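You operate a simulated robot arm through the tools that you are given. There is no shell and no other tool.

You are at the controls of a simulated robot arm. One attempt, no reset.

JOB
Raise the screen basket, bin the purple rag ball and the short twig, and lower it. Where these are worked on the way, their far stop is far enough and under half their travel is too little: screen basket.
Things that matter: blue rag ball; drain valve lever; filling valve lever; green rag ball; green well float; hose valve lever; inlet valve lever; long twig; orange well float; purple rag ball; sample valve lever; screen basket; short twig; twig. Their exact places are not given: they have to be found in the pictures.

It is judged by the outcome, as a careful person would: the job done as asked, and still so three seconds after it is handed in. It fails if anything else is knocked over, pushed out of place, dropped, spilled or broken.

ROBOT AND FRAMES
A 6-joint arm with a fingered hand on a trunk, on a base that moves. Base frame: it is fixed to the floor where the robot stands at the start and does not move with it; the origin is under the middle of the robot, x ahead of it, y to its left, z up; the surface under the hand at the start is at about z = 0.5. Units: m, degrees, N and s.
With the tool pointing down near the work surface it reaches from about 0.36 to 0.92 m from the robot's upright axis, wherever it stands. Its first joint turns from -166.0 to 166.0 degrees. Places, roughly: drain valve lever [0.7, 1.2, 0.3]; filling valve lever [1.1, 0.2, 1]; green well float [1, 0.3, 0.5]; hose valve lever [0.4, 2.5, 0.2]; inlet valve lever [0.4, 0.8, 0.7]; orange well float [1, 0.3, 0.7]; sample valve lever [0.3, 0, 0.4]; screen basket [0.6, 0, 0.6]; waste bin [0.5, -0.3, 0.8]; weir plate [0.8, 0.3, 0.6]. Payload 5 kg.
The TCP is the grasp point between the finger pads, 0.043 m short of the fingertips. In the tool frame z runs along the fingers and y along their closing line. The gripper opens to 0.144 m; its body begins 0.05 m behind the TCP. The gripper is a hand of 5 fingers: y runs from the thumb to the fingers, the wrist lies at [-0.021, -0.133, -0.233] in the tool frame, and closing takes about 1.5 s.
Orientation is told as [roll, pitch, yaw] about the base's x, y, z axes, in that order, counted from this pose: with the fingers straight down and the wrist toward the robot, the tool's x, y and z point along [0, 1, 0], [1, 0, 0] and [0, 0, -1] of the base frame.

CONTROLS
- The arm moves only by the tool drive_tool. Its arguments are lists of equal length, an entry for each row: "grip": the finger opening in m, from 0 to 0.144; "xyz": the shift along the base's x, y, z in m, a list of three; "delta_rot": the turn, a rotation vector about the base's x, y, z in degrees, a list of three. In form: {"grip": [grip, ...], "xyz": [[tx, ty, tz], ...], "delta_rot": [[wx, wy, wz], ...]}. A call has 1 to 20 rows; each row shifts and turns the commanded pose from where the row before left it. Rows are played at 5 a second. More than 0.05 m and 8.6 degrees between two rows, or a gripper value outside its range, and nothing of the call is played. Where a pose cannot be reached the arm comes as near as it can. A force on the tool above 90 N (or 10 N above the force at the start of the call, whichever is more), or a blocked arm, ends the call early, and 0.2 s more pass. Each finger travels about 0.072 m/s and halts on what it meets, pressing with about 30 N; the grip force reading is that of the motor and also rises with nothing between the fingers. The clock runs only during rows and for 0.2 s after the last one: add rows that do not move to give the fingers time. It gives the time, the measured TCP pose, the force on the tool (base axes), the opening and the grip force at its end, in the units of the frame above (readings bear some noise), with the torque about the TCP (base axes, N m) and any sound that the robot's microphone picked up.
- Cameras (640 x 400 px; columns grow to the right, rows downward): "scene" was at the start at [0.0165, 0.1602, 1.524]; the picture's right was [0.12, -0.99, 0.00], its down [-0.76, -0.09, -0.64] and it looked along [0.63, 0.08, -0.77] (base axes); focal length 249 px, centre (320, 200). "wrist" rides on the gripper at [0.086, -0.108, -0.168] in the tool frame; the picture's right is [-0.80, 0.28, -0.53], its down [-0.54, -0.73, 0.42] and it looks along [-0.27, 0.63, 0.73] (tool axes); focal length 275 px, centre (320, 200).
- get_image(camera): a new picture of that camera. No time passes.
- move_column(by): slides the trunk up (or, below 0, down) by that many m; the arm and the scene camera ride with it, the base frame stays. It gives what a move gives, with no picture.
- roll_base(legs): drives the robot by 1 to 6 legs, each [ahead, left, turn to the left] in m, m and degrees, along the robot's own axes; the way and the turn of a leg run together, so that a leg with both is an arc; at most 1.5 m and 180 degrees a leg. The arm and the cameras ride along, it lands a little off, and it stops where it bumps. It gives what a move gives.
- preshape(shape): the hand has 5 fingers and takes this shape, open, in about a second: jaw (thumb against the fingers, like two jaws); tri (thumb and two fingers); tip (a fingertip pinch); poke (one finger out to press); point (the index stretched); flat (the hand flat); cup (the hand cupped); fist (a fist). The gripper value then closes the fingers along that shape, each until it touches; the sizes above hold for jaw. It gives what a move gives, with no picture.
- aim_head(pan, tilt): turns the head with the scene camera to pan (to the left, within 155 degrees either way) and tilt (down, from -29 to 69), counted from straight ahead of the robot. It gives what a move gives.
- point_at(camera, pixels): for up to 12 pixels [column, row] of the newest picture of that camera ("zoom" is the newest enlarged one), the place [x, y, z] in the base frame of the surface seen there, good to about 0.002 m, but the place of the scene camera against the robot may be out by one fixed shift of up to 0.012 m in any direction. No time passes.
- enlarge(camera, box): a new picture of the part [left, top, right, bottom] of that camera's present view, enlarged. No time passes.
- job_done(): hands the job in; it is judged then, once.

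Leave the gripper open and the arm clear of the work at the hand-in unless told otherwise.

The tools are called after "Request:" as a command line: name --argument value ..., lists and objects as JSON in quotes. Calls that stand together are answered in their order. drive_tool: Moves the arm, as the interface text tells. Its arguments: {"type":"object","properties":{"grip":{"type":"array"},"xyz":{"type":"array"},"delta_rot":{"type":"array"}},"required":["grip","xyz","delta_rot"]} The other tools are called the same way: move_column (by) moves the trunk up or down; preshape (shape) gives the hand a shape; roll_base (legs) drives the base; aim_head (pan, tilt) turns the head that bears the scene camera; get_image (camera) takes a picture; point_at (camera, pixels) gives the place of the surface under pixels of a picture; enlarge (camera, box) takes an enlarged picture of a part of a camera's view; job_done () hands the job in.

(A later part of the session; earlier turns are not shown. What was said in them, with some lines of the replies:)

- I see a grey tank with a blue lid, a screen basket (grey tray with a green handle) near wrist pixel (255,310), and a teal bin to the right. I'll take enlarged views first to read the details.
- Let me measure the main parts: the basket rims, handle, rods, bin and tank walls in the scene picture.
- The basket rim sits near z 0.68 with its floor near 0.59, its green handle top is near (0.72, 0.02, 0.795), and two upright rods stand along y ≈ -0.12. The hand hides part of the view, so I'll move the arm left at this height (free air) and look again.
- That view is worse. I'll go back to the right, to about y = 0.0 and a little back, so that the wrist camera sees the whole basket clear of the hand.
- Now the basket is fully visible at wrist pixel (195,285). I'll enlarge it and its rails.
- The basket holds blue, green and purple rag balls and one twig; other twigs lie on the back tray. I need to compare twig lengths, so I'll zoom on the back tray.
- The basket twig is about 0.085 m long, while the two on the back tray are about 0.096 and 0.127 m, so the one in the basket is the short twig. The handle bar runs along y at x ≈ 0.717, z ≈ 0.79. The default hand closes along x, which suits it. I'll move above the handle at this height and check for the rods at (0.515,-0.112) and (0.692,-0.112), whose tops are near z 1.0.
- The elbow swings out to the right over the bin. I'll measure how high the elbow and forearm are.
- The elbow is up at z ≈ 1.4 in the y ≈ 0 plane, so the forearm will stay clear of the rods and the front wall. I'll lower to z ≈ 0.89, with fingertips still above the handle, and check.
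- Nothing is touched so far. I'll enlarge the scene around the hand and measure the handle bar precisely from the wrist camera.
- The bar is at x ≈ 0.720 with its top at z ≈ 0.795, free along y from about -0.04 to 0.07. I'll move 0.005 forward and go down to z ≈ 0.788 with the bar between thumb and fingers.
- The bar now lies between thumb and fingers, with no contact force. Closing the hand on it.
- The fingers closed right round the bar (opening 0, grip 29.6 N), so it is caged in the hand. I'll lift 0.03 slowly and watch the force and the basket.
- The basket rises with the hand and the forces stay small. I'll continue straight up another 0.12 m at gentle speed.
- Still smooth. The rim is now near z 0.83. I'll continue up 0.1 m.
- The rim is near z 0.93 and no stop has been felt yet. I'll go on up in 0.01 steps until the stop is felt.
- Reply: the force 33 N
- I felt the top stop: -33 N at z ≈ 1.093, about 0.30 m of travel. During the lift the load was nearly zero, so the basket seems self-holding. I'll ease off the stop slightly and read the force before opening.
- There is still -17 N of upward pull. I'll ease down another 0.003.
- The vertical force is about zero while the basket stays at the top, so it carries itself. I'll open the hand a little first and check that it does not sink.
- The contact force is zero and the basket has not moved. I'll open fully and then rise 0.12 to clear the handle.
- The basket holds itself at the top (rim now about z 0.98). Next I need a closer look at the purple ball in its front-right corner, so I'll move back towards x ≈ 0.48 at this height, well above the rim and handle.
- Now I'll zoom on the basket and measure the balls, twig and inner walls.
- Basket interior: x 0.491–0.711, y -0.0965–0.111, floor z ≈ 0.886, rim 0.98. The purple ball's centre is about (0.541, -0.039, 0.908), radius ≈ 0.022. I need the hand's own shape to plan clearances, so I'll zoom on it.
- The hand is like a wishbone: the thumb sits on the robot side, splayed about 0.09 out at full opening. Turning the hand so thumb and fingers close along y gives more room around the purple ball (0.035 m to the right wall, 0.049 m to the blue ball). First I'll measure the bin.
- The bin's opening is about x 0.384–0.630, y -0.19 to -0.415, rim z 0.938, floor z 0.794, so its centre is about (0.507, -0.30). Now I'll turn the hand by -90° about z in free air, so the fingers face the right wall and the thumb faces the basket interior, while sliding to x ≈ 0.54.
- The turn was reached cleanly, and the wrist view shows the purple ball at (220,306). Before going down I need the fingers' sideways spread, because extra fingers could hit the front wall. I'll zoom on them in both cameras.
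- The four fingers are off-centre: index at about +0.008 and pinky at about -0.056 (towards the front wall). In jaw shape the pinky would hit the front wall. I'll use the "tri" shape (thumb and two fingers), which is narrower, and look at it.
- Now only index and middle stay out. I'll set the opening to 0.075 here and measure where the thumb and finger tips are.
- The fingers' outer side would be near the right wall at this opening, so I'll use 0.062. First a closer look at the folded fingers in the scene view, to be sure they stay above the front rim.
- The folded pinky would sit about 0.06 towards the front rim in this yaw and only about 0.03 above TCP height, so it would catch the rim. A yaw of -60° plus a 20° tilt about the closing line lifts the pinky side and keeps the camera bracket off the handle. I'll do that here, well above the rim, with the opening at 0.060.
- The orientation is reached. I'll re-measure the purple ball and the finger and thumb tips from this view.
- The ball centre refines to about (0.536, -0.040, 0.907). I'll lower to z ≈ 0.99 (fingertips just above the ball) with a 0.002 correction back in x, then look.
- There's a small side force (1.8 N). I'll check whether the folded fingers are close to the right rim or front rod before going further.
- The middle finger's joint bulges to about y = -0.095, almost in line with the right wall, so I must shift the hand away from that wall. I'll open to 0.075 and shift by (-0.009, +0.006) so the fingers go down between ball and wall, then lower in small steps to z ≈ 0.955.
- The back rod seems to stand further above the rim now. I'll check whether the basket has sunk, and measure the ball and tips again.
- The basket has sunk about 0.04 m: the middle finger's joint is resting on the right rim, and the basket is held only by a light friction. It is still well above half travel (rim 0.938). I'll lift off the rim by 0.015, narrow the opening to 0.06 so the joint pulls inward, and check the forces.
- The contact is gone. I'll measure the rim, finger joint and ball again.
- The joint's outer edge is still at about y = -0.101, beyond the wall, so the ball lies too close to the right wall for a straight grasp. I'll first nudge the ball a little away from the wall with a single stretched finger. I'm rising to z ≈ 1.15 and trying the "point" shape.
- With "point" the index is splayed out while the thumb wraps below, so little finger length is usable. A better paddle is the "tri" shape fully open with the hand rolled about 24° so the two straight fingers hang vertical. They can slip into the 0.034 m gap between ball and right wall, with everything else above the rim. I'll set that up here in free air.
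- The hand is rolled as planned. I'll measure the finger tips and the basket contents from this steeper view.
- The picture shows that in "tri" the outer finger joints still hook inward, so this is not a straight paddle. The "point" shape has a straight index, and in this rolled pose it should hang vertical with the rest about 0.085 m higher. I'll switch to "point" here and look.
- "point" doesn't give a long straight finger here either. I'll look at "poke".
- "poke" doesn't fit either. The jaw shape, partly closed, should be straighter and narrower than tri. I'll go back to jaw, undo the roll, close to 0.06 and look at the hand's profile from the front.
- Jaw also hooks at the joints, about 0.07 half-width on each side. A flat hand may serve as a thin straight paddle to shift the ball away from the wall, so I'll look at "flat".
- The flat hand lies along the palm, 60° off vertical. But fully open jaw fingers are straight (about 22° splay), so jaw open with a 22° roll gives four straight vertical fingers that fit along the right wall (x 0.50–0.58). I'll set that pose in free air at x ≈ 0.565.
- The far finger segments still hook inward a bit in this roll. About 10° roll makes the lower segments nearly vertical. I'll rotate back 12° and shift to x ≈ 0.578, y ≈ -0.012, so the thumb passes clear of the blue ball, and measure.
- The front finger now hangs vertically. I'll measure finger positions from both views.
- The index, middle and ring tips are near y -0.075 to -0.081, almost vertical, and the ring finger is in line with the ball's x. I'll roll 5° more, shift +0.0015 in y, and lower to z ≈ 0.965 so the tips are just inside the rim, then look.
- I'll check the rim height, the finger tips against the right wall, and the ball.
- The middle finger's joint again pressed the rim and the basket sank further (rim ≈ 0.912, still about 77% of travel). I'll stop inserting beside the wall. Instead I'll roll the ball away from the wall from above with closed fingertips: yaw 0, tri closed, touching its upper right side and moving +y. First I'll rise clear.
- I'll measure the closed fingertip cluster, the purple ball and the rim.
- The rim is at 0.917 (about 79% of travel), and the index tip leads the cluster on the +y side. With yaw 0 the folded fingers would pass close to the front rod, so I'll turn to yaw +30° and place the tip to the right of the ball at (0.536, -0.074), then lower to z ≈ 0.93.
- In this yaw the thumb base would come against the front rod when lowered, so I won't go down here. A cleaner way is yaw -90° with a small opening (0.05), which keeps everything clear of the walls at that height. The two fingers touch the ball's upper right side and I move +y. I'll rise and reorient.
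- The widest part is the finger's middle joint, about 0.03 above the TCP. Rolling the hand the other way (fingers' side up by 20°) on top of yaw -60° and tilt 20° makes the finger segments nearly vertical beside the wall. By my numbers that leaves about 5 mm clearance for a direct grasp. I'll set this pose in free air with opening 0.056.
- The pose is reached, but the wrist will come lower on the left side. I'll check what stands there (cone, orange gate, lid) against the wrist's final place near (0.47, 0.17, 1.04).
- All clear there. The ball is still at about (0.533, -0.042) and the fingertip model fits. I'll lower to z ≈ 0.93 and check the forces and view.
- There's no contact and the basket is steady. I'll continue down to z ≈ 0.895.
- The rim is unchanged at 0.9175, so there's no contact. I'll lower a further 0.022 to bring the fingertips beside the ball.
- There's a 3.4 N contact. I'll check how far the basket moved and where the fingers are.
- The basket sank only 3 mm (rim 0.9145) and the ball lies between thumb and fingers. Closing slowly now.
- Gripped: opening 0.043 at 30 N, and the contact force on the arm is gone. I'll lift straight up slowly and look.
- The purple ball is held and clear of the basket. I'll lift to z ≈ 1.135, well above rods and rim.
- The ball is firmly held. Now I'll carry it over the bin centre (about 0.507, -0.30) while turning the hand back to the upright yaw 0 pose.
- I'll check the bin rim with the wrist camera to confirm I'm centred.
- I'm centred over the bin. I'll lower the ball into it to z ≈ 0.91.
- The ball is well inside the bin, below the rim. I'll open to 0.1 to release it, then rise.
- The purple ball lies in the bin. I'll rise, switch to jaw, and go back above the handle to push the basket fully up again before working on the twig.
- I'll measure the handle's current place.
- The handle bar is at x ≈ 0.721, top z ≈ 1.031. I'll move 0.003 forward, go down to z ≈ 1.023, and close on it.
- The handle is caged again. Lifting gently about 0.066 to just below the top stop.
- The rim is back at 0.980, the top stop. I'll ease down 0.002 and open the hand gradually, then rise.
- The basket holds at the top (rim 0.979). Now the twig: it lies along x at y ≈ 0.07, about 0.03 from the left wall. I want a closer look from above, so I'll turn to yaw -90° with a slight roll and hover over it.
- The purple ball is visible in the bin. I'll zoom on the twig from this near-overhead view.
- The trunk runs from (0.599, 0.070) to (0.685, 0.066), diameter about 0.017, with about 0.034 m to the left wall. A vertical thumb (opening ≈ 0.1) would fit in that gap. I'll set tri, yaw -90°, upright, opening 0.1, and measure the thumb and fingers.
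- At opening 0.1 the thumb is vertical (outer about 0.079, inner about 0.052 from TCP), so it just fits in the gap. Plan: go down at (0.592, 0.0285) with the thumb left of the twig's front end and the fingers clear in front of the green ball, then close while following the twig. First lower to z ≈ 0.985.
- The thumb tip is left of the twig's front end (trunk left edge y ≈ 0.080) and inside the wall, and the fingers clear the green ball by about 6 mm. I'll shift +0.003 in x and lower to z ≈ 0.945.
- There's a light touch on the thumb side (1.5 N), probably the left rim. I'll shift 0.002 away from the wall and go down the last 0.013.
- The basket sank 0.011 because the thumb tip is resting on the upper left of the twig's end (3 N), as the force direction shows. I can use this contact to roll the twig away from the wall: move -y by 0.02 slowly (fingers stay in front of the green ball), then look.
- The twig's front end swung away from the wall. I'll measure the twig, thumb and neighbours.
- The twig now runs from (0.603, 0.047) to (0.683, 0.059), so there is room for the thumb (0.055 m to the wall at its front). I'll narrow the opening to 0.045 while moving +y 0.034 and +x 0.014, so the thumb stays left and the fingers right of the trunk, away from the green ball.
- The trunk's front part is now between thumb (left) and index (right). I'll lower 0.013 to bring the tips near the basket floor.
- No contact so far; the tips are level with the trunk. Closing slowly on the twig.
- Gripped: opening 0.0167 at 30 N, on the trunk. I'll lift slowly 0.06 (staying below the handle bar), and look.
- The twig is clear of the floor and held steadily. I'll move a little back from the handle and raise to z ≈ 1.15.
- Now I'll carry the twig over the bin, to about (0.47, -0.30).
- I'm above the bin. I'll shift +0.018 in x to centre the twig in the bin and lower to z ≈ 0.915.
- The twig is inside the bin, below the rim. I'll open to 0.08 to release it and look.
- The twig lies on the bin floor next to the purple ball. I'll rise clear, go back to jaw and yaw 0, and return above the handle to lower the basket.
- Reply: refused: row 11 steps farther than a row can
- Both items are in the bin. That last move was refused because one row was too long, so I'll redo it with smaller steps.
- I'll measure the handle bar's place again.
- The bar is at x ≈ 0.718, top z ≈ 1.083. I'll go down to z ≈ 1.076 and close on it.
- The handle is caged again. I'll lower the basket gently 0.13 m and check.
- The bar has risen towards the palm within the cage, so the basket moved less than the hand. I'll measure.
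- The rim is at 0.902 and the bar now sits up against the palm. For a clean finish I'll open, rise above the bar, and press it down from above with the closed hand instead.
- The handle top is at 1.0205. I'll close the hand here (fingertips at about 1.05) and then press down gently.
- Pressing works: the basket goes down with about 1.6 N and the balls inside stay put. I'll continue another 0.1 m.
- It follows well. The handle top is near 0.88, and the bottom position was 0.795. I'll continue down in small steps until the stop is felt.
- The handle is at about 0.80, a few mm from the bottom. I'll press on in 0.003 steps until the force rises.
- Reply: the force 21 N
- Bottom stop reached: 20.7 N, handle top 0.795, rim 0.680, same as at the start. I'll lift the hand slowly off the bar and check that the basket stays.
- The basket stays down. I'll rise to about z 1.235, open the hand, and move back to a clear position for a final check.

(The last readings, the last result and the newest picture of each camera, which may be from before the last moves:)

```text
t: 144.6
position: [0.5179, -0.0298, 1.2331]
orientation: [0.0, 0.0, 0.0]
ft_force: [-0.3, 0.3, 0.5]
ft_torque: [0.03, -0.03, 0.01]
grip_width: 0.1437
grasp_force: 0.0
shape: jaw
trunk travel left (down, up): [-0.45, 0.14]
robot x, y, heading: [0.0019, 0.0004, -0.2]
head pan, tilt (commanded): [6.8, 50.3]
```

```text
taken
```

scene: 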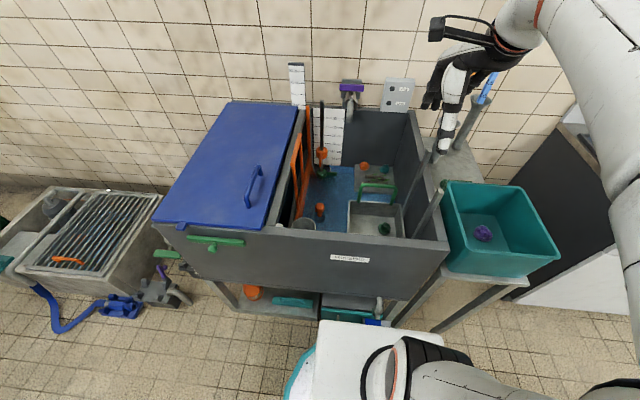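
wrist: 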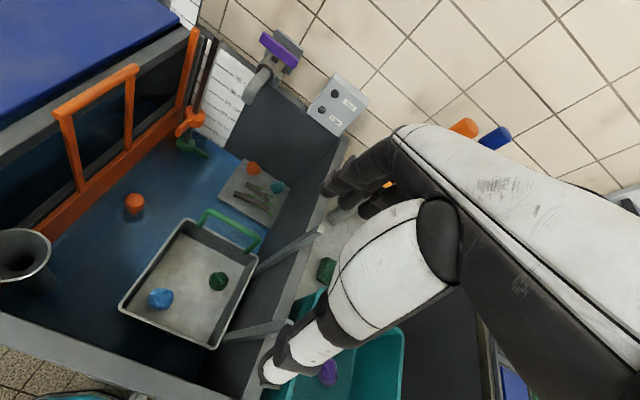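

The scene matches the start, except that the purple ball is in the bin and the twig is gone from the basket. I'll zoom for a last check on basket and bin.

Request:
enlarge --camera "wrist" --box '[100, 150, 340, 360]'

Request:
point_at --camera "wrist" --pixels '[[218, 281], [160, 298], [240, 230], [125, 308], [212, 340], [252, 170], [279, 187]]'

Request:
enlarge --camera "scene" --box '[430, 160, 570, 300]'

```text
1.90 times, centred on (220, 255) of wrist
```

zoom: 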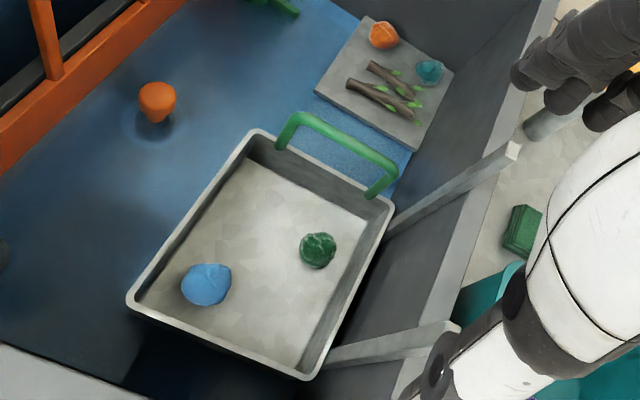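

```text
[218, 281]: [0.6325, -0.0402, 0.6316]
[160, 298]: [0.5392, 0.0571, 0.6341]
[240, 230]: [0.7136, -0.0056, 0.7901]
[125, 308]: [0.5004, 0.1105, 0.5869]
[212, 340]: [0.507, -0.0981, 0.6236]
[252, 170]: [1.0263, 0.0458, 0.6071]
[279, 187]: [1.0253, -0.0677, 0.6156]
```

```text
2.86 times, centred on (500, 230) of scene
```

zoom: 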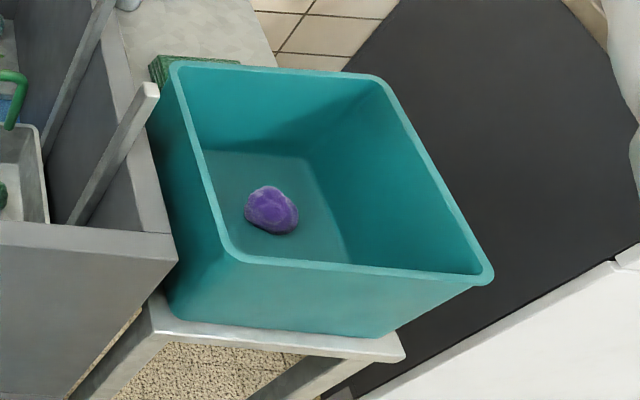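

The basket is fully lowered (rim 0.680, handle 0.79). The blue and green balls are in it within a few mm of where they were, and the other tray is untouched. The purple ball shows in the bin; the twig lies there too, hidden behind the front rim in this view but seen earlier from above. The hand is open and clear of the work, so I'm handing the job in.

Request:
job_done

```text
The job is handed in.
```

The job is handed in: the purple rag ball and the short twig are in the bin, and the screen basket is back down at its bottom stop.

- **Raising:** I lifted the basket to its top stop. It is held only by light friction, so it sank to about 78% of its travel while I worked on the ball. I raised it fully again before taking the twig, and it dipped about 1 cm during that pick. It never got near half travel.
- **Which twig:** The twig in the basket measured about 0.085 m, against 0.096 m and 0.127 m for the two on the back tray, so I took it as the short one.
- **Left in place:** The blue and green rag balls are still in the basket, within a few millimetres of where they started. The back tray looked unchanged in the final pictures.
- **Checks:** In the last bin picture the ball shows but the front rim hides the twig. I saw the twig on the bin floor from above after dropping it. The hand is open and the arm is clear of the work.
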